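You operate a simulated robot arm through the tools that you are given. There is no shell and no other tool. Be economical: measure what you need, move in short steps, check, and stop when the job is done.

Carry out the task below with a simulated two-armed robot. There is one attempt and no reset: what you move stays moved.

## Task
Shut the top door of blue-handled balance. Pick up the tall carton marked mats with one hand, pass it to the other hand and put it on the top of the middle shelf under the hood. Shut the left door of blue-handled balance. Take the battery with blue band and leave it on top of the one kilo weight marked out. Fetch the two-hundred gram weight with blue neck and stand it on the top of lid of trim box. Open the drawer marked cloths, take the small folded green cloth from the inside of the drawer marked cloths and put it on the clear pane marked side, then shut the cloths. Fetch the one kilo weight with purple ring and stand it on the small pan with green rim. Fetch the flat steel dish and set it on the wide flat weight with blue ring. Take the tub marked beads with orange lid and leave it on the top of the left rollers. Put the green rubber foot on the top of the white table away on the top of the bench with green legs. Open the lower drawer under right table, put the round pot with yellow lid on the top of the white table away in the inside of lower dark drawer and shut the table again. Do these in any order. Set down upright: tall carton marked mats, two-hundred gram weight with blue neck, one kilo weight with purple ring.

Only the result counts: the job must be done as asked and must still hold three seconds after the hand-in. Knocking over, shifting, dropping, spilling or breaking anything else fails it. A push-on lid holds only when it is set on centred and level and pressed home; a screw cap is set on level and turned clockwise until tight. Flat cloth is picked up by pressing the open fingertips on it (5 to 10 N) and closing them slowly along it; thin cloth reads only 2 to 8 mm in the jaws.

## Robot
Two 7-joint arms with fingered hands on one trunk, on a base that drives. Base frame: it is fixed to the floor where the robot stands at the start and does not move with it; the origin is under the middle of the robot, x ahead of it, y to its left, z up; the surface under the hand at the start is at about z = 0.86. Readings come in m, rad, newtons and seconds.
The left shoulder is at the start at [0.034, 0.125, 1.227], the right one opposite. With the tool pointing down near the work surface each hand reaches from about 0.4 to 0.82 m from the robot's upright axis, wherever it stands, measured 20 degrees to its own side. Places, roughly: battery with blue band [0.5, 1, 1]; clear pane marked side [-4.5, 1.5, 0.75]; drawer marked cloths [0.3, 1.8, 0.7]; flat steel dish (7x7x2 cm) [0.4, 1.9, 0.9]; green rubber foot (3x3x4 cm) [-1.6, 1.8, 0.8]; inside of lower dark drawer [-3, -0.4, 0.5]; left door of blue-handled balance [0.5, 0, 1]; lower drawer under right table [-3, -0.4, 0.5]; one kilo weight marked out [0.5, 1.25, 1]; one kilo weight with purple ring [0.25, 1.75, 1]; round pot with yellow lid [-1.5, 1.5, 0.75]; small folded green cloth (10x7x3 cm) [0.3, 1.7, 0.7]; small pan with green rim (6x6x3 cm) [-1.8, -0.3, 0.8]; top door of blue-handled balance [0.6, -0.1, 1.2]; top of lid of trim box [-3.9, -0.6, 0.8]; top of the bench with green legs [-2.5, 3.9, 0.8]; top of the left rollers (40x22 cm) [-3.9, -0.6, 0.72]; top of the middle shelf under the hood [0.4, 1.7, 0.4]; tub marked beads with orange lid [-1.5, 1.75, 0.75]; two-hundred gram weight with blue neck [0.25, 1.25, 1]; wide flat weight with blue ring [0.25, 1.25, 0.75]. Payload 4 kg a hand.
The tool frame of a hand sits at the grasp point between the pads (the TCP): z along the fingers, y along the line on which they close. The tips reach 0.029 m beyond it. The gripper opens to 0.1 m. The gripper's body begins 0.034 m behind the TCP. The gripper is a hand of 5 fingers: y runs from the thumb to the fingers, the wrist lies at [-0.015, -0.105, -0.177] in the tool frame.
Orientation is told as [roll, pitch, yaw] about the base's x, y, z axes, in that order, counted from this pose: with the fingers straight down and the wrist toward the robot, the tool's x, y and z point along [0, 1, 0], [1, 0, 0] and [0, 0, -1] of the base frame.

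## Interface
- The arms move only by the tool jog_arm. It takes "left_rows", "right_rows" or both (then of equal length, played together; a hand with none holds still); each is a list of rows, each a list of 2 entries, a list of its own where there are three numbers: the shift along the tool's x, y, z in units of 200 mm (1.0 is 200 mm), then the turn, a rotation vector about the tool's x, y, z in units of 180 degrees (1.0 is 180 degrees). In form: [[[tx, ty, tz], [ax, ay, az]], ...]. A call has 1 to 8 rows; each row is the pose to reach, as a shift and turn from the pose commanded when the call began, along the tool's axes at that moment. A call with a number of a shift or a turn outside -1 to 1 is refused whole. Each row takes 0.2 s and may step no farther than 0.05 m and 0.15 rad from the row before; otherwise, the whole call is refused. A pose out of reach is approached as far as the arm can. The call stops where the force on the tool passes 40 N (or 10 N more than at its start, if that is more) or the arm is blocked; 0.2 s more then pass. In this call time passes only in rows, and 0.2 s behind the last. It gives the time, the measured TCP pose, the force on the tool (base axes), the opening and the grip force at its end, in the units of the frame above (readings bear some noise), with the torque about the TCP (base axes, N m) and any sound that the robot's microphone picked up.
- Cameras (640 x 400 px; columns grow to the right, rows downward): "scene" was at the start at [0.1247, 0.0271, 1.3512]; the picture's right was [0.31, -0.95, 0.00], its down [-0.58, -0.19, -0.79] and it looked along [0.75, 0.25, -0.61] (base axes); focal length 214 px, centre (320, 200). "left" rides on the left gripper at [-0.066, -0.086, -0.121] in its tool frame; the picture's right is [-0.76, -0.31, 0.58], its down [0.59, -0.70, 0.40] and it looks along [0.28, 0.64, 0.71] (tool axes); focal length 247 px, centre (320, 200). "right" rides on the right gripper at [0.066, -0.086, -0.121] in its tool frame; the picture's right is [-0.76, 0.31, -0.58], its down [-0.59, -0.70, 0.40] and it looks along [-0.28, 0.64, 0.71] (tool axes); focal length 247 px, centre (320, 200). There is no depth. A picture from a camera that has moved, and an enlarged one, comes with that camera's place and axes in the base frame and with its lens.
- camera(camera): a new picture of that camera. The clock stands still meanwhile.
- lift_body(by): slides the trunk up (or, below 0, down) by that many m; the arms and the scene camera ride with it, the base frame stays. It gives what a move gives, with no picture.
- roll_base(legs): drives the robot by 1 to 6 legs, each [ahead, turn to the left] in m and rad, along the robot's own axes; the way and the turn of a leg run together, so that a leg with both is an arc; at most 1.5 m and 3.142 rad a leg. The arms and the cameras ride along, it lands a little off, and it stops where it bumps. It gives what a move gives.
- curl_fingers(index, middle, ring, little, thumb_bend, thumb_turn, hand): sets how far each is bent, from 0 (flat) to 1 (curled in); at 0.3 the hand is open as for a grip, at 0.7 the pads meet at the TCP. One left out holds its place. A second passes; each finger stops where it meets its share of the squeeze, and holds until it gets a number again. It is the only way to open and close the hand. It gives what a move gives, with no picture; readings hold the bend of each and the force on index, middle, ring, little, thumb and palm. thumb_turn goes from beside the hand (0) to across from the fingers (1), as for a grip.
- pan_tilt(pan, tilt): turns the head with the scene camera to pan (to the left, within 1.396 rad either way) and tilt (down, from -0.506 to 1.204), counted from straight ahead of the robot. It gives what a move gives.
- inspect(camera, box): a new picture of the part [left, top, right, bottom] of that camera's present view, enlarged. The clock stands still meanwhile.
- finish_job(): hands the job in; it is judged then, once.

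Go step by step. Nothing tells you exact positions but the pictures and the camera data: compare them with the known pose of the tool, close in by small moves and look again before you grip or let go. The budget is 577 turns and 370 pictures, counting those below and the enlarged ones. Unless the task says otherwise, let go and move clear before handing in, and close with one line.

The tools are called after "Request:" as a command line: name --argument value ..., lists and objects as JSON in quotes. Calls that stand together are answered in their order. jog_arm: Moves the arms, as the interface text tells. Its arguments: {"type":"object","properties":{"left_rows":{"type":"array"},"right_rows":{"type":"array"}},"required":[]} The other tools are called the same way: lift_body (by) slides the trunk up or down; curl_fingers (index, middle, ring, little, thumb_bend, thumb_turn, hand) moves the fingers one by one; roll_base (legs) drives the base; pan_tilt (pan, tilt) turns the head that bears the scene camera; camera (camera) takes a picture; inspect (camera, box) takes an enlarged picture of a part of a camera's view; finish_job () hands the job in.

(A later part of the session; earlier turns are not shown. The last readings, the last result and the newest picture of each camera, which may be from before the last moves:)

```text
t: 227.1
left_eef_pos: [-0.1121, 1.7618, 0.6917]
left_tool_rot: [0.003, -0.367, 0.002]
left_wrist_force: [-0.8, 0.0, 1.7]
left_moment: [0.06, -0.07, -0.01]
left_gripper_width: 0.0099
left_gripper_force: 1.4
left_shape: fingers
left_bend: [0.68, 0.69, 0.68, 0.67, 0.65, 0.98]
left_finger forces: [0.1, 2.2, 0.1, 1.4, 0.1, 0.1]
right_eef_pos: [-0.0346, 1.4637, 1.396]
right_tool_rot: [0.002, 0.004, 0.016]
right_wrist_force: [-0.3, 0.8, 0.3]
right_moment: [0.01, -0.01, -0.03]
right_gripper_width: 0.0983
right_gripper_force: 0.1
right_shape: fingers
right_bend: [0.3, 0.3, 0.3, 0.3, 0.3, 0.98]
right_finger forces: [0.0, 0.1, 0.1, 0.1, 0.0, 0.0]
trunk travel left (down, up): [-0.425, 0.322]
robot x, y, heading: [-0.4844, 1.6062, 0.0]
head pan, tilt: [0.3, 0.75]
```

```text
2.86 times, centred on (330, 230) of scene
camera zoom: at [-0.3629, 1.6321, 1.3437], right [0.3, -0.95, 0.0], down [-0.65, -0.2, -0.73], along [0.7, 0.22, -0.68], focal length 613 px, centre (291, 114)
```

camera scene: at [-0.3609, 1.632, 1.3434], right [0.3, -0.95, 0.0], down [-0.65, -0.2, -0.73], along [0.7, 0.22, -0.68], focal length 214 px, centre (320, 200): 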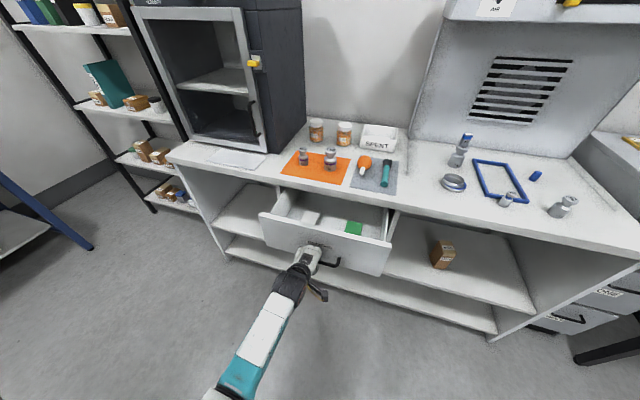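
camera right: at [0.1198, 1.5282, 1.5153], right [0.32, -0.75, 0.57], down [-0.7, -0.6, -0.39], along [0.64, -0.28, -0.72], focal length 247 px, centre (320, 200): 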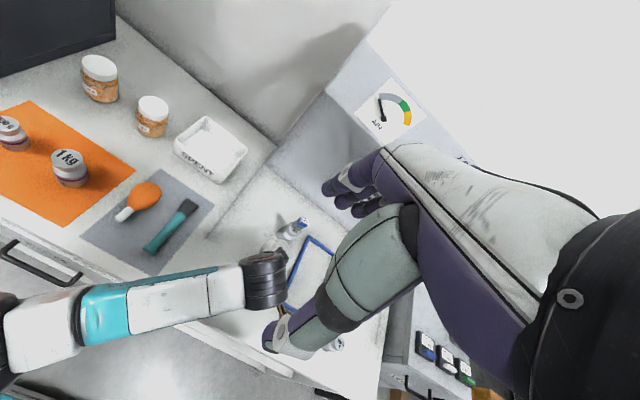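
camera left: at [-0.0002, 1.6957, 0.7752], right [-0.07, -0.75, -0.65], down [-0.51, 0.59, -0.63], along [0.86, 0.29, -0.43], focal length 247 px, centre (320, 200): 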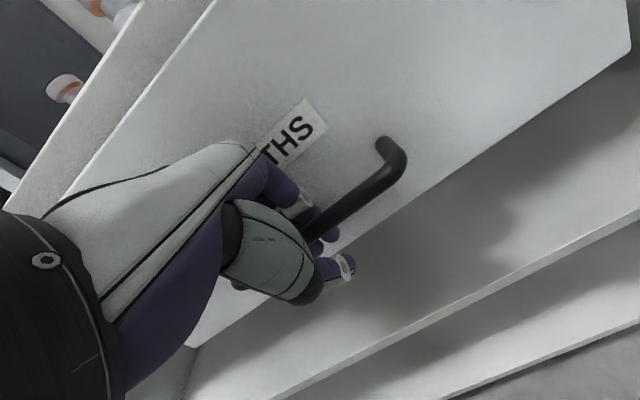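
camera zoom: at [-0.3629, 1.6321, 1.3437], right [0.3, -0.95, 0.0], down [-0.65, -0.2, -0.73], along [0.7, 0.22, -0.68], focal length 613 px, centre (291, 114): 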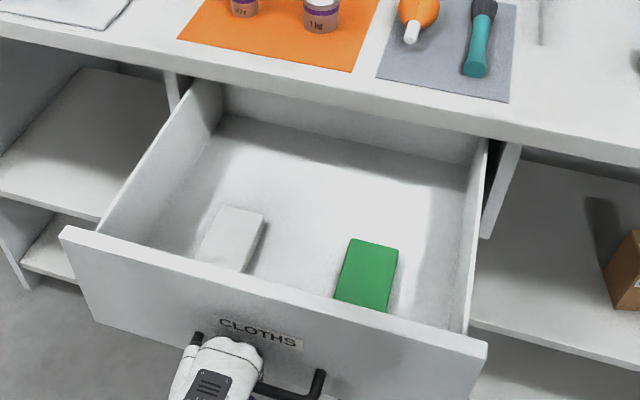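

The drawer is open about 29 cm with the cloth at about [0.084, 1.673]. I'll keep the left hand on the handle and fetch the cloth with the right hand, turned 90° to close across its 7 cm width.

Request:
jog_arm --right_rows '[[[0.08, 0.05, 0.15], [0, 0, -0.04]], [[0.16, 0.1, 0.3], [0, 0, -0.08]], [[0.24, 0.15, 0.45], [0, 0, -0.12]], [[0.32, 0.2, 0.6], [0, 0, -0.16]], [[0.4, 0.25, 0.8], [0, 0, -0.2]], [[0.5, 0.3, 1.0], [0, 0, -0.24]]]'

Request:
jog_arm --right_rows '[[[0, 0, 0.15], [0, 0, -0.04]], [[0, 0, 0.3], [0, 0, -0.08]], [[0, 0, 0.45], [0, 0, -0.12]], [[0, 0, 0.6], [0, 0, -0.16]], [[0, 0, 0.8], [0, 0, -0.2]], [[0, 0, 1.0], [0, 0, -0.25]]]'

Request:
camera --camera "scene"

Request:
camera --camera "right"

```text
t: 228.5
left_eef_pos: [-0.1102, 1.7624, 0.6921]
left_tool_rot: [0.005, -0.37, 0.0]
left_wrist_force: [1.2, 0.0, 1.8]
left_moment: [0.07, 0.03, -0.07]
left_gripper_width: 0.0101
left_gripper_force: 1.4
left_shape: fingers
left_bend: [0.68, 0.69, 0.68, 0.67, 0.65, 0.98]
left_finger forces: [0.3, 1.1, 0.0, 1.9, 0.0, 0.0]
right_eef_pos: [0.0246, 1.5651, 1.1947]
right_tool_rot: [0.005, 0.001, 0.772]
right_wrist_force: [-0.9, -0.4, -0.1]
right_moment: [-0.01, 0.02, -0.01]
right_gripper_width: 0.0987
right_gripper_force: 0.0
right_shape: fingers
right_bend: [0.3, 0.3, 0.3, 0.3, 0.3, 0.98]
right_finger forces: [0.1, 0.0, 0.0, 0.0, 0.1, 0.0]
trunk travel left (down, up): [-0.425, 0.322]
robot x, y, heading: [-0.4863, 1.6082, 0.002]
head pan, tilt: [0.3, 0.75]
```

```text
refused: row 6 steps farther than a row can; nothing moved
```

```text
212 pictures are left
camera scene: at [-0.3616, 1.6322, 1.3435], right [0.3, -0.95, 0.0], down [-0.65, -0.2, -0.73], along [0.7, 0.22, -0.68], focal length 214 px, centre (320, 200)
```

scene: 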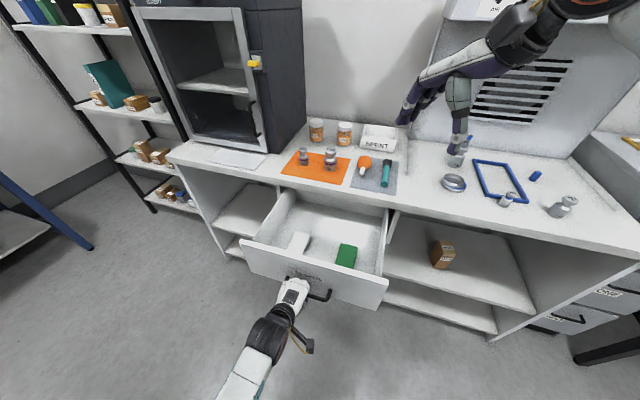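

```text
211 pictures are left
camera right: at [-0.0824, 1.5528, 1.3164], right [0.75, -0.33, 0.57], down [-0.1, -0.91, -0.4], along [0.65, 0.24, -0.72], focal length 247 px, centre (320, 200)
```

right: 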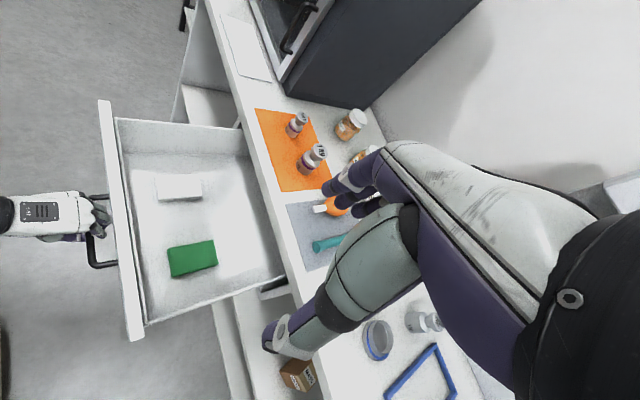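

Request:
jog_arm --right_rows '[[[0.04, 0.09, 0.16], [0, 0, -0.042]], [[0.08, 0.18, 0.32], [0, 0, -0.085]], [[0.11, 0.27, 0.48], [0, 0, -0.127]], [[0.15, 0.36, 0.64], [0, 0, -0.17]], [[0.19, 0.45, 0.8], [0, 0, -0.212]], [[0.22, 0.53, 0.96], [0, 0, -0.254]]]'

Request:
jog_arm --right_rows '[[[0, 0, 0.2], [0, 0, 0]], [[0, 0, 0.4], [0, 0, 0]], [[0, 0, 0.6], [0, 0, 0]], [[0, 0, 0.75], [0, 0, 0]]]'

Request:
camera --camera "right"

Request:
inspect --camera "scene" --box '[240, 160, 420, 300]'

```text
t: 229.9
left_eef_pos: [-0.109, 1.7629, 0.6901]
left_tool_rot: [0.003, -0.365, 0.001]
left_wrist_force: [0.1, 2.3, -1.4]
left_moment: [-0.06, -0.08, -0.06]
left_gripper_width: 0.0101
left_gripper_force: 2.0
left_shape: fingers
left_bend: [0.68, 0.69, 0.68, 0.67, 0.65, 0.98]
left_finger forces: [0.0, 2.0, 0.0, 1.8, 0.0, 0.1]
right_eef_pos: [0.0085, 1.7142, 1.0889]
right_tool_rot: [-0.146, 0.024, 1.268]
right_wrist_force: [-0.8, 0.1, 0.2]
right_moment: [-0.03, -0.03, 0.0]
right_gripper_width: 0.0986
right_gripper_force: 0.1
right_shape: fingers
right_bend: [0.3, 0.3, 0.3, 0.3, 0.3, 0.98]
right_finger forces: [0.0, 0.1, 0.0, 0.0, 0.0, 0.0]
right hand out of reach, approached as far as the arm can: row 3, 4, 5, 6
trunk travel left (down, up): [-0.425, 0.322]
robot x, y, heading: [-0.479, 1.6065, -0.002]
head pan, tilt: [0.3, 0.75]
```

```text
t: 230.9
left_eef_pos: [-0.1104, 1.762, 0.6919]
left_tool_rot: [0.003, -0.369, 0.001]
left_wrist_force: [1.4, -1.5, 0.9]
left_moment: [0.08, 0.02, -0.09]
left_gripper_width: 0.01
left_gripper_force: 1.7
left_shape: fingers
left_bend: [0.68, 0.69, 0.68, 0.67, 0.65, 0.98]
left_finger forces: [0.3, 1.2, 0.0, 1.9, 0.0, 0.0]
right_eef_pos: [0.0256, 1.7016, 0.9389]
right_tool_rot: [-0.145, 0.023, 1.267]
right_wrist_force: [0.4, -0.6, -0.4]
right_moment: [0.0, 0.02, 0.01]
right_gripper_width: 0.0986
right_gripper_force: 0.0
right_shape: fingers
right_bend: [0.3, 0.3, 0.3, 0.3, 0.3, 0.98]
right_finger forces: [0.1, 0.1, 0.0, 0.0, 0.0, 0.0]
trunk travel left (down, up): [-0.425, 0.322]
robot x, y, heading: [-0.4832, 1.6074, 0.004]
head pan, tilt: [0.3, 0.75]
```

```text
210 pictures are left
camera right: at [-0.0768, 1.6472, 1.0513], right [0.73, 0.11, 0.67], down [0.4, -0.87, -0.29], along [0.55, 0.48, -0.68], focal length 247 px, centre (320, 200)
```

right: 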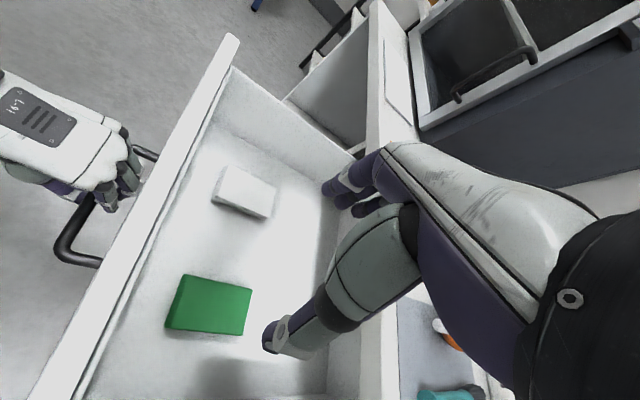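

```text
2.86 times, centred on (330, 230) of scene
camera zoom: at [-0.3621, 1.6323, 1.3436], right [0.3, -0.95, 0.0], down [-0.65, -0.2, -0.73], along [0.7, 0.22, -0.68], focal length 613 px, centre (291, 114)
```

zoom: 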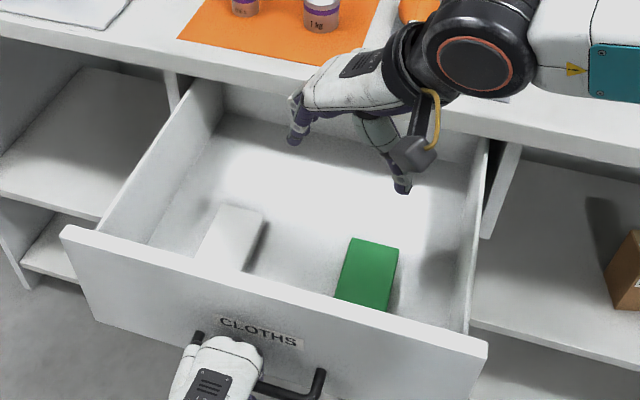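

The right wrist reaches its limit at about 1.27 rad yaw, which is close enough for a soft cloth. Moving over the cloth.

Request:
jog_arm --right_rows '[[[-0.05, -0.025, 0.2], [0, 0, 0]], [[-0.1, -0.05, 0.4], [0, 0, 0]], [[-0.146, -0.071, 0.6], [0, 0, 0]], [[-0.146, -0.071, 0.72], [0, 0, 0]]]'

Request:
camera --camera "right"

Request:
inspect --camera "scene" --box '[240, 160, 420, 300]'

```text
t: 231.9
left_eef_pos: [-0.11, 1.7613, 0.6909]
left_tool_rot: [0.003, -0.368, 0.002]
left_wrist_force: [0.3, -0.5, 1.2]
left_moment: [0.05, -0.02, -0.06]
left_gripper_width: 0.0099
left_gripper_force: 2.1
left_shape: fingers
left_bend: [0.68, 0.69, 0.68, 0.67, 0.65, 0.98]
left_finger forces: [0.2, 1.6, 0.1, 1.9, 0.0, 0.0]
right_eef_pos: [0.0549, 1.6784, 0.8547]
right_tool_rot: [-0.147, 0.024, 1.265]
right_wrist_force: [-0.4, -0.4, -0.4]
right_moment: [0.0, -0.02, 0.04]
right_gripper_width: 0.0987
right_gripper_force: 0.1
right_shape: fingers
right_bend: [0.3, 0.3, 0.3, 0.3, 0.3, 0.98]
right_finger forces: [0.0, 0.0, 0.0, 0.1, 0.0, 0.0]
right hand out of reach, approached as far as the arm can: row 3, 4
trunk travel left (down, up): [-0.425, 0.322]
robot x, y, heading: [-0.4832, 1.6103, 0.004]
head pan, tilt: [0.3, 0.75]
```

```text
208 pictures are left
camera right: at [-0.0479, 1.6247, 0.9662], right [0.73, 0.11, 0.67], down [0.4, -0.87, -0.29], along [0.56, 0.48, -0.68], focal length 247 px, centre (320, 200)
```

right: 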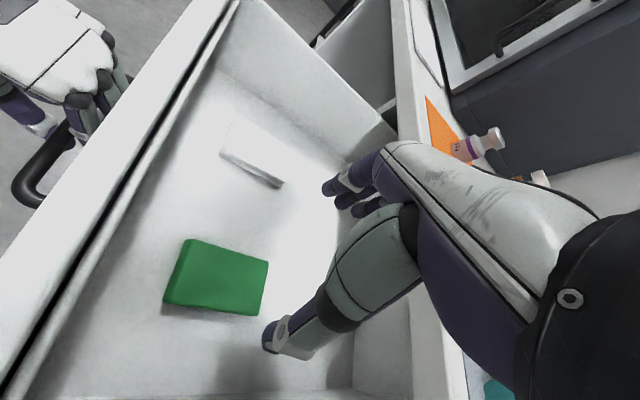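

```text
2.86 times, centred on (330, 230) of scene
camera zoom: at [-0.362, 1.6327, 1.3436], right [0.3, -0.95, 0.0], down [-0.65, -0.2, -0.73], along [0.7, 0.22, -0.68], focal length 613 px, centre (291, 114)
```

zoom: 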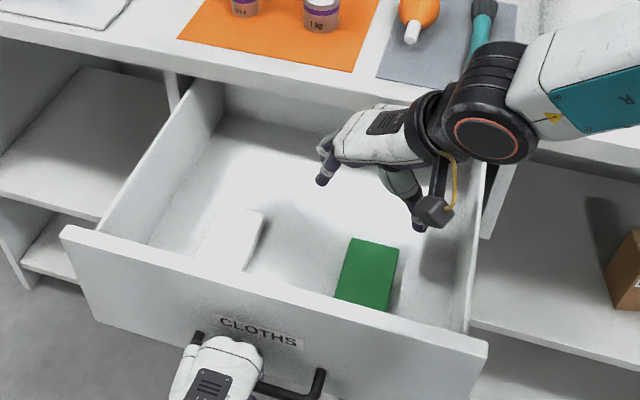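

The right arm can't reach low enough at this trunk height. I'll release the left hand from the handle, move it aside, and lower the trunk a bit.

Request:
curl_fingers --hand "left" --index 0.6 --middle 0.6 --ring 0.6 --little 0.6 --thumb_bend 0.3

Request:
jog_arm --left_rows '[[[0, 0.01, -0.15], [0, 0, 0]], [[0, 0.01, -0.35], [0, 0, 0]], [[0, 0.01, -0.55], [0, 0, 0]], [[0.2, 0.01, -0.6], [0, 0, 0]], [[0.4, 0.01, -0.6], [0, 0, 0]], [[0.6, 0.01, -0.6], [0, 0, 0]], [[0.8, 0.01, -0.6], [0, 0, 0]]]'

Request:
lift_body --by -0.1

Request:
camera --camera "right"

Request:
camera --camera "scene"

```text
t: 232.9
left_eef_pos: [-0.1107, 1.7614, 0.6925]
left_tool_rot: [0.003, -0.368, 0.0]
left_wrist_force: [0.2, 0.7, 0.1]
left_moment: [-0.01, -0.01, -0.02]
left_gripper_width: 0.0622
left_gripper_force: 0.3
left_shape: fingers
left_bend: [0.6, 0.6, 0.6, 0.6, 0.3, 0.98]
left_finger forces: [0.1, 0.0, 0.0, 0.4, 0.0, 0.0]
right_eef_pos: [0.0565, 1.6782, 0.8552]
right_tool_rot: [-0.144, 0.023, 1.267]
right_wrist_force: [-0.8, -0.3, 0.9]
right_moment: [0.02, -0.01, 0.02]
right_gripper_width: 0.0984
right_gripper_force: 0.0
right_shape: fingers
right_bend: [0.3, 0.3, 0.3, 0.3, 0.3, 0.98]
right_finger forces: [0.0, 0.0, 0.0, 0.0, 0.0, 0.1]
trunk travel left (down, up): [-0.425, 0.322]
robot x, y, heading: [-0.4846, 1.6082, 0.004]
head pan, tilt: [0.3, 0.75]
```

```text
t: 234.5
left_eef_pos: [-0.1528, 1.9231, 0.8066]
left_tool_rot: [0.003, -0.367, 0.002]
left_wrist_force: [-0.8, 0.4, -0.5]
left_moment: [-0.02, 0.04, 0.01]
left_gripper_width: 0.0625
left_gripper_force: 0.1
left_shape: fingers
left_bend: [0.6, 0.6, 0.6, 0.6, 0.3, 0.98]
left_finger forces: [0.0, 0.0, 0.0, 0.1, 0.0, 0.1]
right_eef_pos: [0.0564, 1.6785, 0.8537]
right_tool_rot: [-0.143, 0.024, 1.265]
right_wrist_force: [-0.4, 1.1, -0.3]
right_moment: [-0.02, -0.01, 0.01]
right_gripper_width: 0.0988
right_gripper_force: 0.2
right_shape: fingers
right_bend: [0.3, 0.3, 0.3, 0.3, 0.3, 0.98]
right_finger forces: [0.0, 0.0, 0.0, 0.0, 0.0, 0.0]
trunk travel left (down, up): [-0.425, 0.322]
robot x, y, heading: [-0.4811, 1.6096, 0.006]
head pan, tilt: [0.3, 0.75]
```

```text
t: 235.9
left_eef_pos: [-0.1533, 1.9232, 0.7053]
left_tool_rot: [0.003, -0.369, 0.002]
left_wrist_force: [0.0, 0.0, 0.5]
left_moment: [-0.01, -0.01, 0.01]
left_gripper_width: 0.0625
left_gripper_force: 0.0
left_shape: fingers
left_bend: [0.6, 0.6, 0.6, 0.6, 0.3, 0.98]
left_finger forces: [0.0, 0.1, 0.0, 0.1, 0.1, 0.0]
right_eef_pos: [0.0541, 1.6793, 0.7553]
right_tool_rot: [-0.145, 0.022, 1.267]
right_wrist_force: [0.1, 0.0, -0.1]
right_moment: [0.02, -0.01, -0.01]
right_gripper_width: 0.0986
right_gripper_force: 0.1
right_shape: fingers
right_bend: [0.3, 0.3, 0.3, 0.3, 0.3, 0.98]
right_finger forces: [0.0, 0.0, 0.0, 0.0, 0.0, 0.1]
trunk travel left (down, up): [-0.325, 0.422]
robot x, y, heading: [-0.4828, 1.6086, 0.005]
head pan, tilt: [0.3, 0.75]
```

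```text
206 pictures are left
camera right: at [-0.0487, 1.6248, 0.8672], right [0.73, 0.11, 0.67], down [0.4, -0.87, -0.29], along [0.55, 0.48, -0.68], focal length 247 px, centre (320, 200)
```

right: 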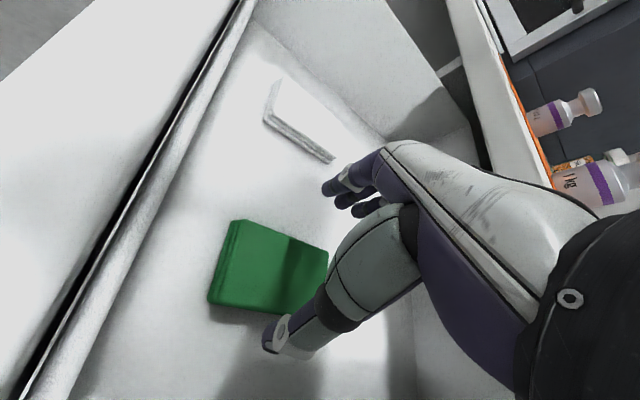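

```text
205 pictures are left
camera scene: at [-0.3419, 1.6324, 1.242], right [0.3, -0.95, 0.0], down [-0.65, -0.2, -0.73], along [0.7, 0.22, -0.68], focal length 214 px, centre (320, 200)
```

scene: 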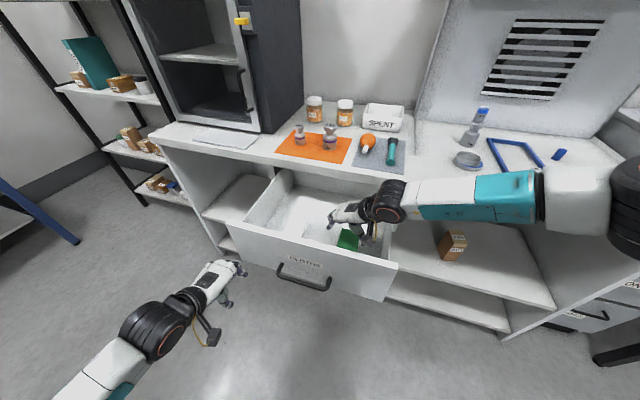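

Lined up over the cloth. Descending toward it.

Request:
jog_arm --right_rows '[[[0, 0, 0.15], [0, 0, 0]], [[0, 0, 0.27], [0, 0, 0]], [[0, 0, 0.36], [0, 0, 0]]]'

Request:
camera --camera "right"

```text
t: 236.5
left_eef_pos: [-0.1527, 1.9213, 0.7062]
left_tool_rot: [0.002, -0.367, 0.002]
left_wrist_force: [0.5, 0.2, 0.0]
left_moment: [-0.01, -0.03, -0.06]
left_gripper_width: 0.0625
left_gripper_force: 0.0
left_shape: fingers
left_bend: [0.6, 0.6, 0.6, 0.6, 0.3, 0.98]
left_finger forces: [0.1, 0.0, 0.0, 0.0, 0.1, 0.1]
right_eef_pos: [0.0686, 1.677, 0.7127]
right_tool_rot: [-0.148, 0.008, 1.256]
right_wrist_force: [0.9, -2.9, 16.6]
right_moment: [-0.54, 1.89, 0.48]
right_gripper_width: 0.0988
right_gripper_force: 0.0
right_shape: fingers
right_bend: [0.3, 0.3, 0.3, 0.3, 0.3, 0.98]
right_finger forces: [0.0, 0.1, 0.1, 0.1, 0.0, 0.0]
trunk travel left (down, up): [-0.325, 0.422]
robot x, y, heading: [-0.4872, 1.6078, 0.004]
head pan, tilt: [0.3, 0.75]
stopped in row 3 (right hand): the force on the tool passed its limit at 64 N (the readings are from after the stop); the commanded pose is now the measured one
```

```text
204 pictures are left
camera right: at [-0.0364, 1.6228, 0.8241], right [0.73, 0.09, 0.68], down [0.39, -0.87, -0.3], along [0.56, 0.49, -0.67], focal length 247 px, centre (320, 200)
```

right: 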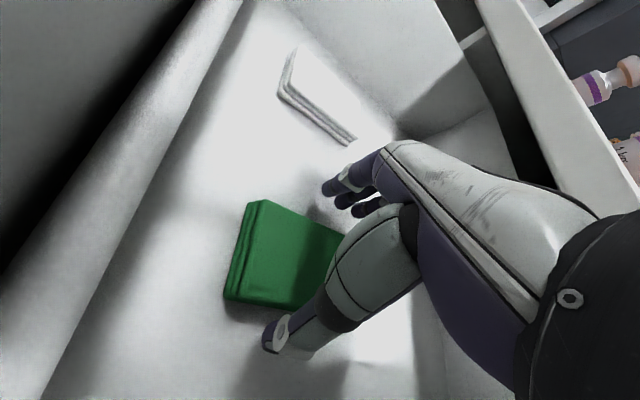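

Not the fingers: the right forearm met the bench edge. I'll lift, and turn the robot ~0.6 rad left so the wrist needs less twist and the elbow stays in front of the bench.

Request:
jog_arm --right_rows '[[[0, 0, -0.2], [0, 0, 0]], [[0, 0, -0.4], [0, 0, 0.03]], [[0, 0, -0.6], [0, 0, 0.06]], [[0, 0, -0.8], [0, 0, 0.09]], [[0, 0, -1.0], [0, 0, 0.12]]]'

Request:
roll_base --legs '[[0, 0.6]]'

Request:
pan_tilt --pan -0.3 --tilt 0.8

Request:
camera --camera "scene"

```text
t: 237.7
left_eef_pos: [-0.1528, 1.9218, 0.7065]
left_tool_rot: [0.004, -0.368, -0.001]
left_wrist_force: [0.8, -0.6, -0.1]
left_moment: [-0.03, -0.02, 0.01]
left_gripper_width: 0.0625
left_gripper_force: 0.0
left_shape: fingers
left_bend: [0.6, 0.6, 0.6, 0.6, 0.3, 0.98]
left_finger forces: [0.0, 0.1, 0.1, 0.1, 0.0, 0.1]
right_eef_pos: [0.0389, 1.6885, 0.9119]
right_tool_rot: [-0.14, -0.043, 0.884]
right_wrist_force: [-0.8, 0.5, 0.1]
right_moment: [-0.04, 0.0, 0.0]
right_gripper_width: 0.0986
right_gripper_force: 0.0
right_shape: fingers
right_bend: [0.3, 0.3, 0.3, 0.3, 0.3, 0.98]
right_finger forces: [0.0, 0.0, 0.0, 0.0, 0.1, 0.0]
trunk travel left (down, up): [-0.325, 0.422]
robot x, y, heading: [-0.4856, 1.6041, 0.003]
head pan, tilt: [0.3, 0.75]
```

```text
t: 239.6
left_eef_pos: [-0.3561, 2.0555, 0.7063]
left_tool_rot: [0.003, -0.371, 0.565]
left_wrist_force: [0.2, 0.1, 0.6]
left_moment: [0.0, 0.0, -0.01]
left_gripper_width: 0.0629
left_gripper_force: 0.1
left_shape: fingers
left_bend: [0.6, 0.6, 0.6, 0.6, 0.3, 0.98]
left_finger forces: [0.1, 0.1, 0.0, 0.0, 0.0, 0.0]
right_eef_pos: [-0.069, 1.9607, 0.9099]
right_tool_rot: [-0.14, -0.044, 1.443]
right_wrist_force: [0.5, -0.2, 1.0]
right_moment: [0.03, 0.04, -0.01]
right_gripper_width: 0.0985
right_gripper_force: 0.0
right_shape: fingers
right_bend: [0.3, 0.3, 0.3, 0.3, 0.3, 0.98]
right_finger forces: [0.1, 0.0, 0.1, 0.0, 0.1, 0.1]
trunk travel left (down, up): [-0.325, 0.422]
robot x, y, heading: [-0.4688, 1.6121, 0.462]
head pan, tilt: [0.3, 0.75]
stopped in leg 1: the robot was blocked; the commanded pose is now the measured one
```

```text
t: 240.6
left_eef_pos: [-0.3548, 2.0569, 0.705]
left_tool_rot: [0.001, -0.37, 0.565]
left_wrist_force: [-0.4, -0.3, 0.8]
left_moment: [-0.01, -0.03, 0.0]
left_gripper_width: 0.0629
left_gripper_force: 0.2
left_shape: fingers
left_bend: [0.6, 0.6, 0.6, 0.6, 0.3, 0.98]
left_finger forces: [0.1, 0.0, 0.0, 0.0, 0.0, 0.0]
right_eef_pos: [-0.0671, 1.9611, 0.9086]
right_tool_rot: [-0.139, -0.043, 1.444]
right_wrist_force: [-0.7, 0.2, 0.2]
right_moment: [0.0, 0.03, -0.02]
right_gripper_width: 0.0988
right_gripper_force: 0.0
right_shape: fingers
right_bend: [0.3, 0.3, 0.3, 0.3, 0.3, 0.98]
right_finger forces: [0.0, 0.0, 0.1, 0.1, 0.0, 0.1]
trunk travel left (down, up): [-0.325, 0.422]
robot x, y, heading: [-0.4671, 1.6131, 0.459]
head pan, tilt: [-0.3, 0.799]
```

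```text
203 pictures are left
camera scene: at [-0.3316, 1.6541, 1.2379], right [0.16, -0.99, 0.0], down [-0.71, -0.12, -0.7], along [0.69, 0.11, -0.72], focal length 214 px, centre (320, 200)
```

scene: 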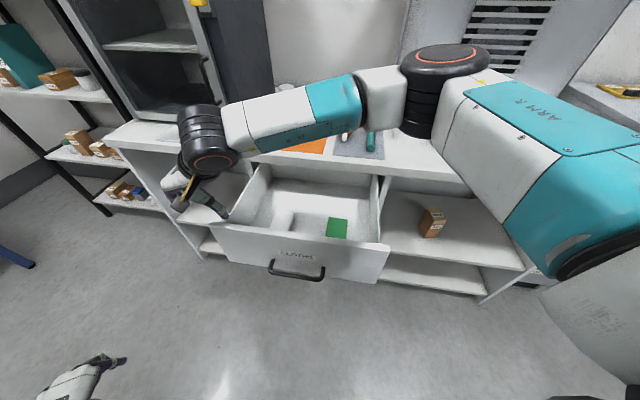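

The base turned 0.46 rad before touching the table behind; that's sufficient. Bringing the right hand back over the cloth and levelling it.

Request:
jog_arm --right_rows '[[[-0.1, -0.17, 0], [0, 0.012, 0]], [[-0.2, -0.34, 0], [0, 0.024, 0]], [[-0.31, -0.51, 0], [0, 0.036, 0]], [[-0.415, -0.675, 0], [0, 0.045, 0]]]'

Request:
jog_arm --right_rows '[[[-0.1, -0.17, 0], [0, 0, 0]], [[-0.2, -0.34, 0], [0, 0, 0]], [[-0.31, -0.51, 0], [0, 0, 0]], [[-0.415, -0.675, 0], [0, 0, 0]]]'

Request:
camera --camera "right"

Request:
camera --camera "scene"

```text
t: 241.6
left_eef_pos: [-0.3542, 2.057, 0.706]
left_tool_rot: [0.003, -0.37, 0.563]
left_wrist_force: [0.5, 0.8, -1.0]
left_moment: [0.03, -0.02, -0.04]
left_gripper_width: 0.0626
left_gripper_force: 0.1
left_shape: fingers
left_bend: [0.6, 0.6, 0.6, 0.6, 0.3, 0.98]
left_finger forces: [0.1, 0.0, 0.0, 0.0, 0.0, 0.1]
right_eef_pos: [-0.0029, 1.8141, 0.9157]
right_tool_rot: [0.002, -0.043, 1.444]
right_wrist_force: [0.8, -0.6, 0.4]
right_moment: [-0.01, -0.02, 0.01]
right_gripper_width: 0.0987
right_gripper_force: 0.0
right_shape: fingers
right_bend: [0.3, 0.3, 0.3, 0.3, 0.3, 0.98]
right_finger forces: [0.0, 0.0, 0.0, 0.1, 0.1, 0.0]
trunk travel left (down, up): [-0.325, 0.422]
robot x, y, heading: [-0.4664, 1.6127, 0.466]
head pan, tilt: [-0.3, 0.799]
```

```text
t: 242.6
left_eef_pos: [-0.3545, 2.0586, 0.7051]
left_tool_rot: [0.001, -0.369, 0.563]
left_wrist_force: [-0.3, -0.7, -0.2]
left_moment: [-0.03, 0.0, -0.02]
left_gripper_width: 0.0627
left_gripper_force: 0.1
left_shape: fingers
left_bend: [0.6, 0.6, 0.6, 0.6, 0.3, 0.98]
left_finger forces: [0.0, 0.1, 0.1, 0.0, 0.1, 0.0]
right_eef_pos: [0.0256, 1.7443, 0.9114]
right_tool_rot: [0.003, -0.043, 1.445]
right_wrist_force: [0.4, -0.2, 0.8]
right_moment: [-0.01, 0.01, -0.01]
right_gripper_width: 0.0988
right_gripper_force: 0.1
right_shape: fingers
right_bend: [0.3, 0.3, 0.3, 0.3, 0.3, 0.98]
right_finger forces: [0.0, 0.0, 0.1, 0.1, 0.1, 0.1]
right hand out of reach, approached as far as the arm can: row 2, 3, 4
trunk travel left (down, up): [-0.325, 0.422]
robot x, y, heading: [-0.4675, 1.6109, 0.464]
head pan, tilt: [-0.3, 0.799]
```

```text
202 pictures are left
camera right: at [-0.0511, 1.6635, 1.0287], right [0.79, 0.18, 0.59], down [0.5, -0.75, -0.43], along [0.36, 0.63, -0.69], focal length 247 px, centre (320, 200)
```

right: 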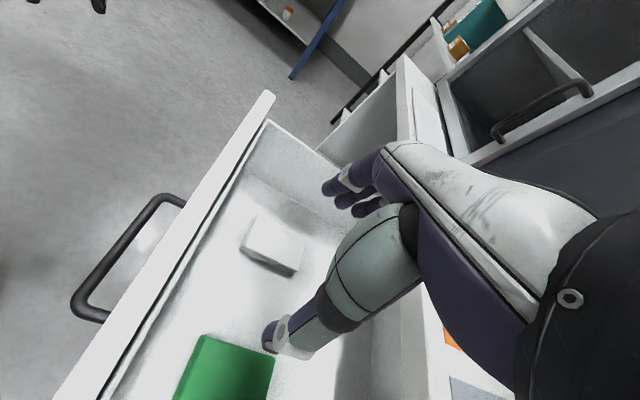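

```text
201 pictures are left
camera scene: at [-0.3313, 1.6549, 1.2378], right [0.16, -0.99, 0.0], down [-0.71, -0.12, -0.7], along [0.69, 0.11, -0.72], focal length 214 px, centre (320, 200)
```

scene: 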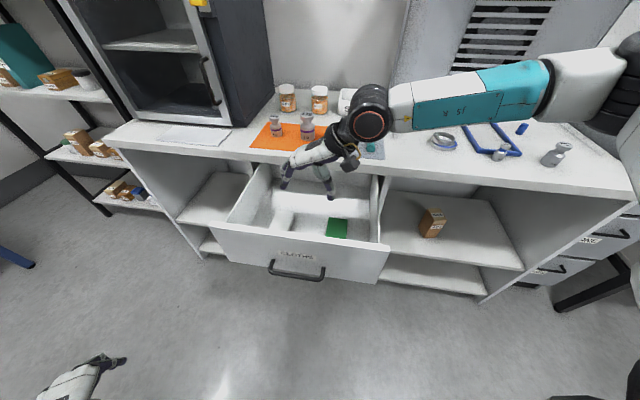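

The right hand twists the wrong way for this; the left hand with +90° yaw (palm facing right) is the natural grip. Un-twisting and raising the right arm, then turning the base back.

Request:
jog_arm --right_rows '[[[0, 0, -0.2], [0, 0, 0.045]], [[0, 0, -0.4], [0, 0, 0.09]], [[0, 0, -0.6], [0, 0, 0.135]], [[0, 0, -0.8], [0, 0, 0.18]], [[0, 0, -1.0], [0, 0, 0.225]], [[0, 0, -1.0], [0, 0, 0.27]], [[0, 0, -1.0], [0, 0, 0.312]]]'

Request:
roll_base --legs '[[0, -0.46]]'

Request:
jog_arm --right_rows '[[[-0.2, -0.05, -0.1], [0, 0, 0]], [[-0.4, -0.1, -0.2], [0, 0, 0]], [[-0.6, -0.15, -0.3], [0, 0, 0]], [[-0.8, -0.2, -0.4], [0, 0, 0]], [[-1.0, -0.25, -0.5], [0, 0, 0]]]'

Request:
camera --camera "scene"

```text
t: 244.2
left_eef_pos: [-0.3541, 2.0579, 0.7053]
left_tool_rot: [0.002, -0.371, 0.564]
left_wrist_force: [0.2, -0.2, -0.1]
left_moment: [0.0, 0.02, 0.04]
left_gripper_width: 0.0623
left_gripper_force: 0.0
left_shape: fingers
left_bend: [0.6, 0.6, 0.6, 0.6, 0.3, 0.98]
left_finger forces: [0.1, 0.0, 0.0, 0.0, 0.0, 0.0]
right_eef_pos: [0.0234, 1.7339, 1.1098]
right_tool_rot: [0.036, -0.022, 0.462]
right_wrist_force: [1.0, 0.1, -0.5]
right_moment: [0.0, -0.02, -0.01]
right_gripper_width: 0.099
right_gripper_force: 0.2
right_shape: fingers
right_bend: [0.3, 0.3, 0.3, 0.3, 0.3, 0.98]
right_finger forces: [0.0, 0.0, 0.1, 0.0, 0.0, 0.0]
trunk travel left (down, up): [-0.325, 0.422]
robot x, y, heading: [-0.4675, 1.6108, 0.466]
head pan, tilt: [-0.3, 0.799]
```

```text
t: 246.0
left_eef_pos: [-0.1697, 1.9605, 0.706]
left_tool_rot: [0.002, -0.37, 0.106]
left_wrist_force: [-0.5, 0.9, 0.4]
left_moment: [0.01, -0.03, -0.01]
left_gripper_width: 0.0627
left_gripper_force: 0.0
left_shape: fingers
left_bend: [0.6, 0.6, 0.6, 0.6, 0.3, 0.98]
left_finger forces: [0.1, 0.1, 0.0, 0.1, 0.0, 0.1]
right_eef_pos: [0.025, 1.5043, 1.1109]
right_tool_rot: [0.036, -0.022, 0.004]
right_wrist_force: [0.7, 0.2, 0.4]
right_moment: [-0.02, 0.01, -0.01]
right_gripper_width: 0.0985
right_gripper_force: 0.0
right_shape: fingers
right_bend: [0.3, 0.3, 0.3, 0.3, 0.3, 0.98]
right_finger forces: [0.1, 0.0, 0.1, 0.0, 0.0, 0.1]
trunk travel left (down, up): [-0.325, 0.422]
robot x, y, heading: [-0.4718, 1.6078, 0.002]
head pan, tilt: [-0.3, 0.799]
```

```text
t: 247.2
left_eef_pos: [-0.1692, 1.96, 0.7066]
left_tool_rot: [0.003, -0.371, 0.106]
left_wrist_force: [-0.1, 0.1, -0.6]
left_moment: [-0.02, -0.01, -0.02]
left_gripper_width: 0.0626
left_gripper_force: 0.1
left_shape: fingers
left_bend: [0.6, 0.6, 0.6, 0.6, 0.3, 0.98]
left_finger forces: [0.1, 0.0, 0.0, 0.0, 0.0, 0.1]
right_eef_pos: [-0.0257, 1.2996, 1.2019]
right_tool_rot: [0.036, -0.023, 0.005]
right_wrist_force: [-0.3, 0.4, 0.5]
right_moment: [0.02, 0.01, -0.02]
right_gripper_width: 0.0987
right_gripper_force: 0.0
right_shape: fingers
right_bend: [0.3, 0.3, 0.3, 0.3, 0.3, 0.98]
right_finger forces: [0.0, 0.0, 0.1, 0.1, 0.1, 0.0]
trunk travel left (down, up): [-0.325, 0.422]
robot x, y, heading: [-0.4699, 1.6137, 0.005]
head pan, tilt: [-0.3, 0.799]
```

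```text
200 pictures are left
camera scene: at [-0.3275, 1.5886, 1.2379], right [-0.29, -0.96, 0.0], down [-0.69, 0.21, -0.7], along [0.67, -0.2, -0.72], focal length 214 px, centre (320, 200)
```

scene: 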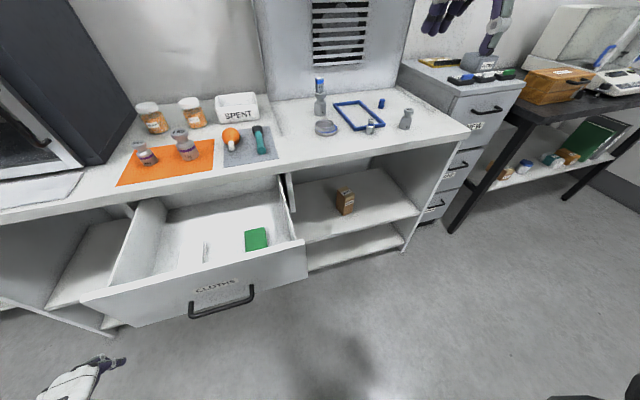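

Request:
jog_arm --left_rows '[[[0, 0.05, -0.2], [0.03, 0, 0]], [[0, 0.15, -0.38], [0.06, 0, 0]], [[0, 0.25, -0.56], [0.09, 0, 0]], [[0, 0.35, -0.75], [0.118, 0, 0]], [[0, 0.45, -0.95], [0.118, 0, 0]]]'

Request:
jog_arm --left_rows '[[[-0.1, 0.1, 0], [0, 0, -0.045]], [[-0.2, 0.2, 0], [0, 0, -0.09]], [[-0.35, 0.3, 0], [0, 0, -0.135]], [[-0.5, 0.4, 0], [0, 0, -0.18]], [[-0.65, 0.5, 0], [0, 0, -0.225]], [[-0.8, 0.55, 0], [0, 0, -0.27]]]'

Request:
camera --camera "left"

```text
t: 248.4
left_eef_pos: [-0.1266, 1.9911, 0.909]
left_tool_rot: [0.003, 0.002, 0.104]
left_wrist_force: [0.0, 0.0, 0.5]
left_moment: [-0.03, 0.01, 0.03]
left_gripper_width: 0.0626
left_gripper_force: 0.1
left_shape: fingers
left_bend: [0.6, 0.6, 0.6, 0.6, 0.3, 0.98]
left_finger forces: [0.0, 0.0, 0.0, 0.0, 0.1, 0.1]
left hand out of reach, approached as far as the arm can: row 3, 4, 5
right_eef_pos: [-0.0245, 1.301, 1.2019]
right_tool_rot: [0.035, -0.021, 0.004]
right_wrist_force: [0.0, -0.7, 0.0]
right_moment: [0.0, 0.02, -0.01]
right_gripper_width: 0.0988
right_gripper_force: 0.0
right_shape: fingers
right_bend: [0.3, 0.3, 0.3, 0.3, 0.3, 0.98]
right_finger forces: [0.0, 0.1, 0.0, 0.0, 0.0, 0.0]
trunk travel left (down, up): [-0.325, 0.422]
robot x, y, heading: [-0.4691, 1.612, 0.0]
head pan, tilt: [-0.3, 0.799]
```

```text
t: 249.8
left_eef_pos: [-0.0014, 1.8412, 0.9111]
left_tool_rot: [0.004, -0.002, 0.955]
left_wrist_force: [-0.7, 0.0, -0.2]
left_moment: [0.03, -0.02, -0.04]
left_gripper_width: 0.063
left_gripper_force: 0.0
left_shape: fingers
left_bend: [0.6, 0.6, 0.6, 0.6, 0.3, 0.98]
left_finger forces: [0.1, 0.0, 0.0, 0.1, 0.0, 0.0]
left hand out of reach, approached as far as the arm can: row 1
right_eef_pos: [-0.0251, 1.2982, 1.2018]
right_tool_rot: [0.04, -0.022, 0.003]
right_wrist_force: [-0.4, -0.8, -0.1]
right_moment: [0.03, 0.01, -0.01]
right_gripper_width: 0.0987
right_gripper_force: 0.0
right_shape: fingers
right_bend: [0.3, 0.3, 0.3, 0.3, 0.3, 0.98]
right_finger forces: [0.0, 0.0, 0.0, 0.0, 0.1, 0.0]
trunk travel left (down, up): [-0.325, 0.422]
robot x, y, heading: [-0.4666, 1.6116, 0.004]
head pan, tilt: [-0.3, 0.799]
```

```text
199 pictures are left
camera left: at [0.0034, 1.7332, 1.0299], right [0.44, -0.69, -0.58], down [-0.89, -0.23, -0.4], along [0.14, 0.69, -0.71], focal length 247 px, centre (320, 200)
```

left: 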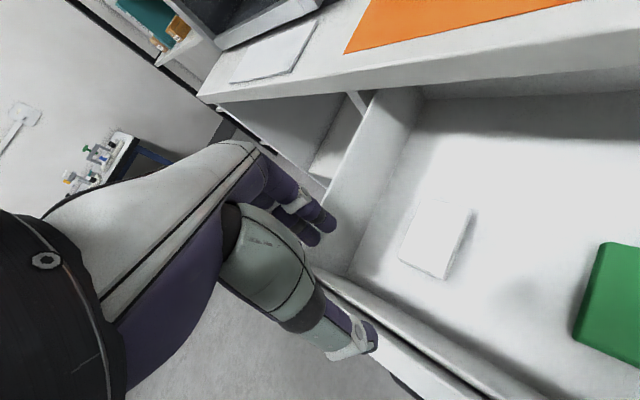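

Request:
curl_fingers --hand "left" --index 0.3 --middle 0.3 --ring 0.3 --little 0.3

Request:
jog_arm --left_rows '[[[-0.15, -0.1, 0], [0, 0, -0.04]], [[-0.31, -0.2, 0], [0, 0, -0.08]], [[-0.46, -0.3, 0], [0, 0, -0.12]], [[-0.62, -0.4, 0], [0, 0, -0.16]], [[-0.77, -0.49, 0], [0, 0, -0.196]]]'

Request:
camera --camera "left"

Request:
camera --camera "scene"

```text
t: 250.8
left_eef_pos: [-0.0009, 1.8431, 0.9085]
left_tool_rot: [0.001, -0.001, 0.953]
left_wrist_force: [0.9, 0.8, -0.3]
left_moment: [-0.03, -0.01, 0.03]
left_gripper_width: 0.0988
left_gripper_force: 0.0
left_shape: fingers
left_bend: [0.3, 0.3, 0.3, 0.3, 0.3, 0.98]
left_finger forces: [0.0, 0.0, 0.1, 0.1, 0.0, 0.1]
right_eef_pos: [-0.0268, 1.3018, 1.2009]
right_tool_rot: [0.037, -0.022, 0.003]
right_wrist_force: [0.3, -0.2, -0.1]
right_moment: [0.01, 0.02, 0.01]
right_gripper_width: 0.0987
right_gripper_force: 0.0
right_shape: fingers
right_bend: [0.3, 0.3, 0.3, 0.3, 0.3, 0.98]
right_finger forces: [0.0, 0.0, 0.1, 0.1, 0.0, 0.0]
trunk travel left (down, up): [-0.325, 0.422]
robot x, y, heading: [-0.4659, 1.6104, 0.001]
head pan, tilt: [-0.3, 0.799]
```

```text
t: 252.0
left_eef_pos: [0.0679, 1.6707, 0.9089]
left_tool_rot: [0.002, -0.004, 1.571]
left_wrist_force: [-0.2, 0.0, 0.2]
left_moment: [0.03, -0.01, 0.03]
left_gripper_width: 0.0982
left_gripper_force: 0.0
left_shape: fingers
left_bend: [0.3, 0.3, 0.3, 0.3, 0.3, 0.98]
left_finger forces: [0.0, 0.1, 0.1, 0.0, 0.0, 0.0]
right_eef_pos: [-0.0255, 1.3005, 1.2019]
right_tool_rot: [0.036, -0.02, 0.005]
right_wrist_force: [-0.1, -0.2, -0.5]
right_moment: [-0.02, -0.01, -0.02]
right_gripper_width: 0.0989
right_gripper_force: 0.0
right_shape: fingers
right_bend: [0.3, 0.3, 0.3, 0.3, 0.3, 0.98]
right_finger forces: [0.0, 0.0, 0.1, 0.0, 0.0, 0.0]
trunk travel left (down, up): [-0.325, 0.422]
robot x, y, heading: [-0.4659, 1.6143, 0.003]
head pan, tilt: [-0.3, 0.799]
```

```text
198 pictures are left
camera left: at [0.1335, 1.5849, 1.0292], right [0.76, -0.31, -0.58], down [-0.59, -0.7, -0.4], along [-0.28, 0.64, -0.71], focal length 247 px, centre (320, 200)
```

left: 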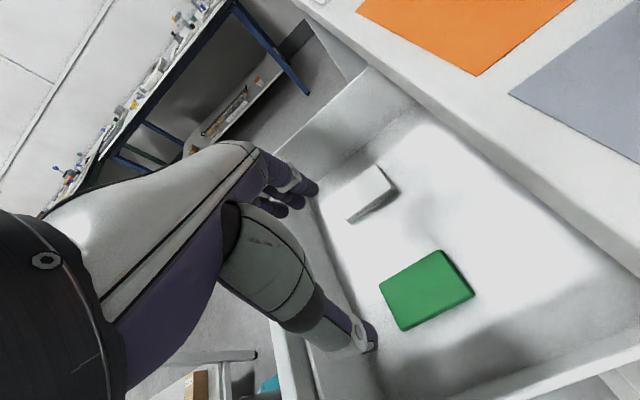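

```text
197 pictures are left
camera scene: at [-0.3269, 1.588, 1.2378], right [-0.29, -0.96, 0.0], down [-0.69, 0.21, -0.7], along [0.67, -0.2, -0.72], focal length 214 px, centre (320, 200)
```

scene: 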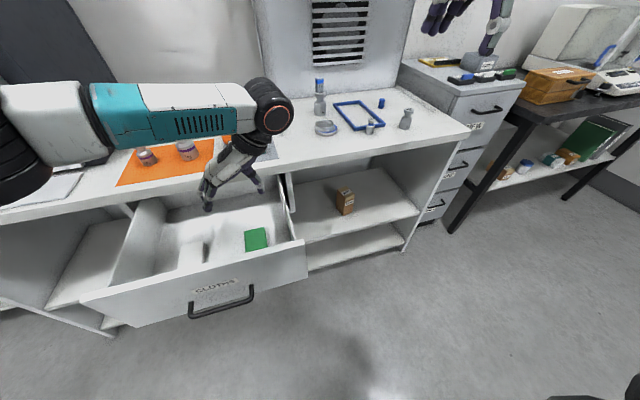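

Yaw 90° reached with the left hand. Cloth at about [0.077, 1.669]; lowering.

Request:
jog_arm --left_rows '[[[-0.035, 0, 0.2], [0, 0, 0]], [[-0.035, 0, 0.4], [0, 0, 0]], [[-0.035, 0, 0.6], [0, 0, 0]], [[-0.035, 0, 0.8], [0, 0, 0]]]'

Request:
camera --camera "left"

Request:
camera --camera "scene"

```text
t: 253.0
left_eef_pos: [0.0741, 1.6734, 0.7488]
left_tool_rot: [0.002, -0.001, 1.569]
left_wrist_force: [0.0, 0.2, -0.5]
left_moment: [-0.02, 0.0, 0.01]
left_gripper_width: 0.0987
left_gripper_force: 0.2
left_shape: fingers
left_bend: [0.3, 0.3, 0.3, 0.3, 0.3, 0.98]
left_finger forces: [0.0, 0.0, 0.0, 0.0, 0.1, 0.0]
right_eef_pos: [-0.0266, 1.3008, 1.2021]
right_tool_rot: [0.038, -0.022, 0.002]
right_wrist_force: [-0.6, 0.4, -0.5]
right_moment: [0.01, 0.02, -0.05]
right_gripper_width: 0.0985
right_gripper_force: 0.0
right_shape: fingers
right_bend: [0.3, 0.3, 0.3, 0.3, 0.3, 0.98]
right_finger forces: [0.0, 0.0, 0.0, 0.0, 0.0, 0.1]
trunk travel left (down, up): [-0.325, 0.422]
robot x, y, heading: [-0.4625, 1.6143, 0.004]
head pan, tilt: [-0.3, 0.799]
```

```text
196 pictures are left
camera left: at [0.1399, 1.5877, 0.8687], right [0.76, -0.31, -0.58], down [-0.59, -0.7, -0.4], along [-0.28, 0.64, -0.71], focal length 247 px, centre (320, 200)
```

left: 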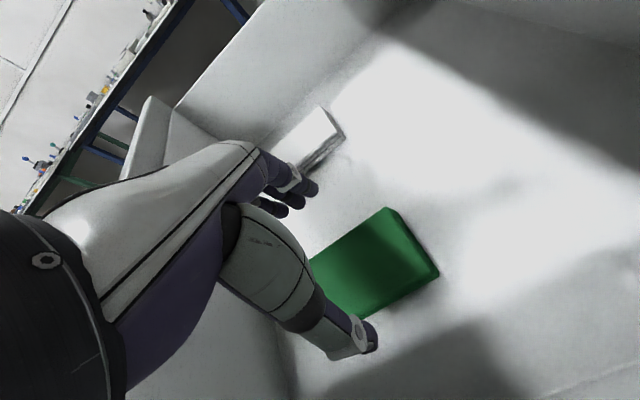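

```text
195 pictures are left
camera scene: at [-0.3268, 1.5887, 1.2378], right [-0.29, -0.96, 0.0], down [-0.69, 0.21, -0.7], along [0.67, -0.2, -0.72], focal length 214 px, centre (320, 200)
```

scene: 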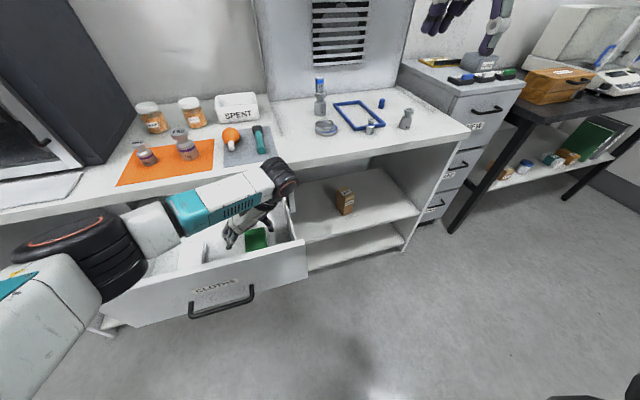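

Request:
jog_arm --left_rows '[[[0, 0, 0.12], [0, 0, 0]], [[0, 0, 0.24], [0, 0, 0]], [[0, 0, 0.33], [0, 0, 0]]]'

Request:
camera --camera "left"

```text
t: 253.8
left_eef_pos: [0.0807, 1.6733, 0.6995]
left_tool_rot: [-0.018, -0.003, 1.572]
left_wrist_force: [1.1, 2.4, 18.0]
left_moment: [-0.52, 0.03, -0.02]
left_gripper_width: 0.0995
left_gripper_force: 9.1
left_shape: fingers
left_bend: [0.3, 0.3, 0.3, 0.3, 0.29, 0.98]
left_finger forces: [0.0, 4.2, 0.0, 0.0, 13.4, 0.0]
right_eef_pos: [-0.0255, 1.3013, 1.2015]
right_tool_rot: [0.038, -0.019, 0.005]
right_wrist_force: [1.4, -0.3, 0.0]
right_moment: [0.02, 0.01, 0.01]
right_gripper_width: 0.099
right_gripper_force: 0.2
right_shape: fingers
right_bend: [0.3, 0.3, 0.3, 0.3, 0.3, 0.98]
right_finger forces: [0.1, 0.1, 0.1, 0.1, 0.0, 0.0]
trunk travel left (down, up): [-0.325, 0.422]
robot x, y, heading: [-0.4662, 1.6136, 0.003]
head pan, tilt: [-0.3, 0.799]
stopped in row 3 (left hand): the force on the tool passed its limit at 52 N (the readings are from after the stop); the commanded pose is now the measured one
```

```text
194 pictures are left
camera left: at [0.1455, 1.5877, 0.8203], right [0.77, -0.3, -0.56], down [-0.58, -0.7, -0.41], along [-0.27, 0.64, -0.72], focal length 247 px, centre (320, 200)
```

left: 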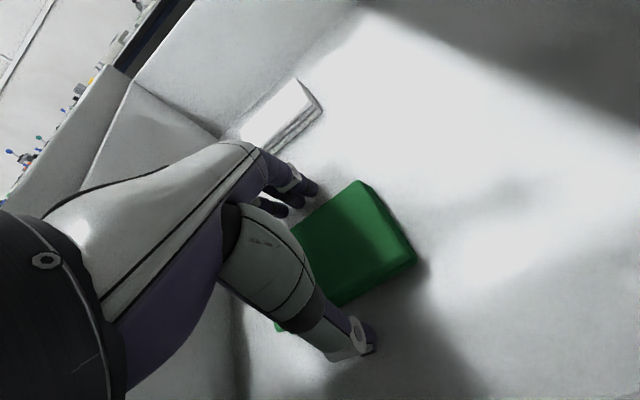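

Fingertips reached the drawer bottom (z≈0.67). Raising 4 mm, centring on the cloth, then closing.

Request:
jog_arm --left_rows '[[[0, 0, -0.03], [0, 0, 0]], [[0, -0.06, -0.03], [0, 0, 0]]]'

Request:
curl_fingers --hand "left" --index 0.55 --middle 0.55 --ring 0.55 --little 0.55 --thumb_bend 0.55

Request:
camera --camera "left"

```text
t: 254.3
left_eef_pos: [0.0782, 1.6622, 0.7008]
left_tool_rot: [-0.012, -0.004, 1.573]
left_wrist_force: [0.0, -0.1, -0.2]
left_moment: [0.03, -0.01, 0.0]
left_gripper_width: 0.0989
left_gripper_force: 0.0
left_shape: fingers
left_bend: [0.3, 0.3, 0.3, 0.3, 0.3, 0.98]
left_finger forces: [0.1, 0.0, 0.0, 0.1, 0.0, 0.1]
right_eef_pos: [-0.0272, 1.2997, 1.2014]
right_tool_rot: [0.036, -0.024, 0.005]
right_wrist_force: [-0.4, -0.3, -0.5]
right_moment: [0.02, 0.0, -0.01]
right_gripper_width: 0.0988
right_gripper_force: 0.0
right_shape: fingers
right_bend: [0.3, 0.3, 0.3, 0.3, 0.3, 0.98]
right_finger forces: [0.1, 0.0, 0.0, 0.0, 0.0, 0.0]
trunk travel left (down, up): [-0.325, 0.422]
robot x, y, heading: [-0.466, 1.6106, 0.004]
head pan, tilt: [-0.3, 0.799]
```

```text
t: 255.3
left_eef_pos: [0.0782, 1.6625, 0.7043]
left_tool_rot: [-0.014, -0.004, 1.571]
left_wrist_force: [0.8, 5.2, 21.2]
left_moment: [0.74, 0.22, -0.07]
left_gripper_width: 0.0612
left_gripper_force: 20.1
left_shape: fingers
left_bend: [0.5, 0.5, 0.51, 0.54, 0.47, 0.96]
left_finger forces: [5.9, 19.6, 2.4, 2.3, 9.2, 0.0]
right_eef_pos: [-0.0262, 1.3002, 1.2015]
right_tool_rot: [0.037, -0.023, 0.004]
right_wrist_force: [-0.4, 0.1, 0.4]
right_moment: [0.02, 0.0, 0.0]
right_gripper_width: 0.0987
right_gripper_force: 0.0
right_shape: fingers
right_bend: [0.3, 0.3, 0.3, 0.3, 0.3, 0.98]
right_finger forces: [0.0, 0.0, 0.0, 0.1, 0.0, 0.0]
trunk travel left (down, up): [-0.325, 0.422]
robot x, y, heading: [-0.4678, 1.612, 0.002]
head pan, tilt: [-0.3, 0.799]
```

```text
193 pictures are left
camera left: at [0.1433, 1.5762, 0.8252], right [0.77, -0.3, -0.57], down [-0.58, -0.7, -0.41], along [-0.27, 0.64, -0.72], focal length 247 px, centre (320, 200)
```

left: 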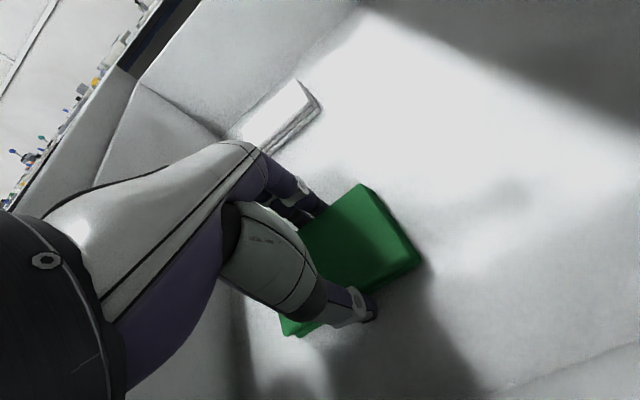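

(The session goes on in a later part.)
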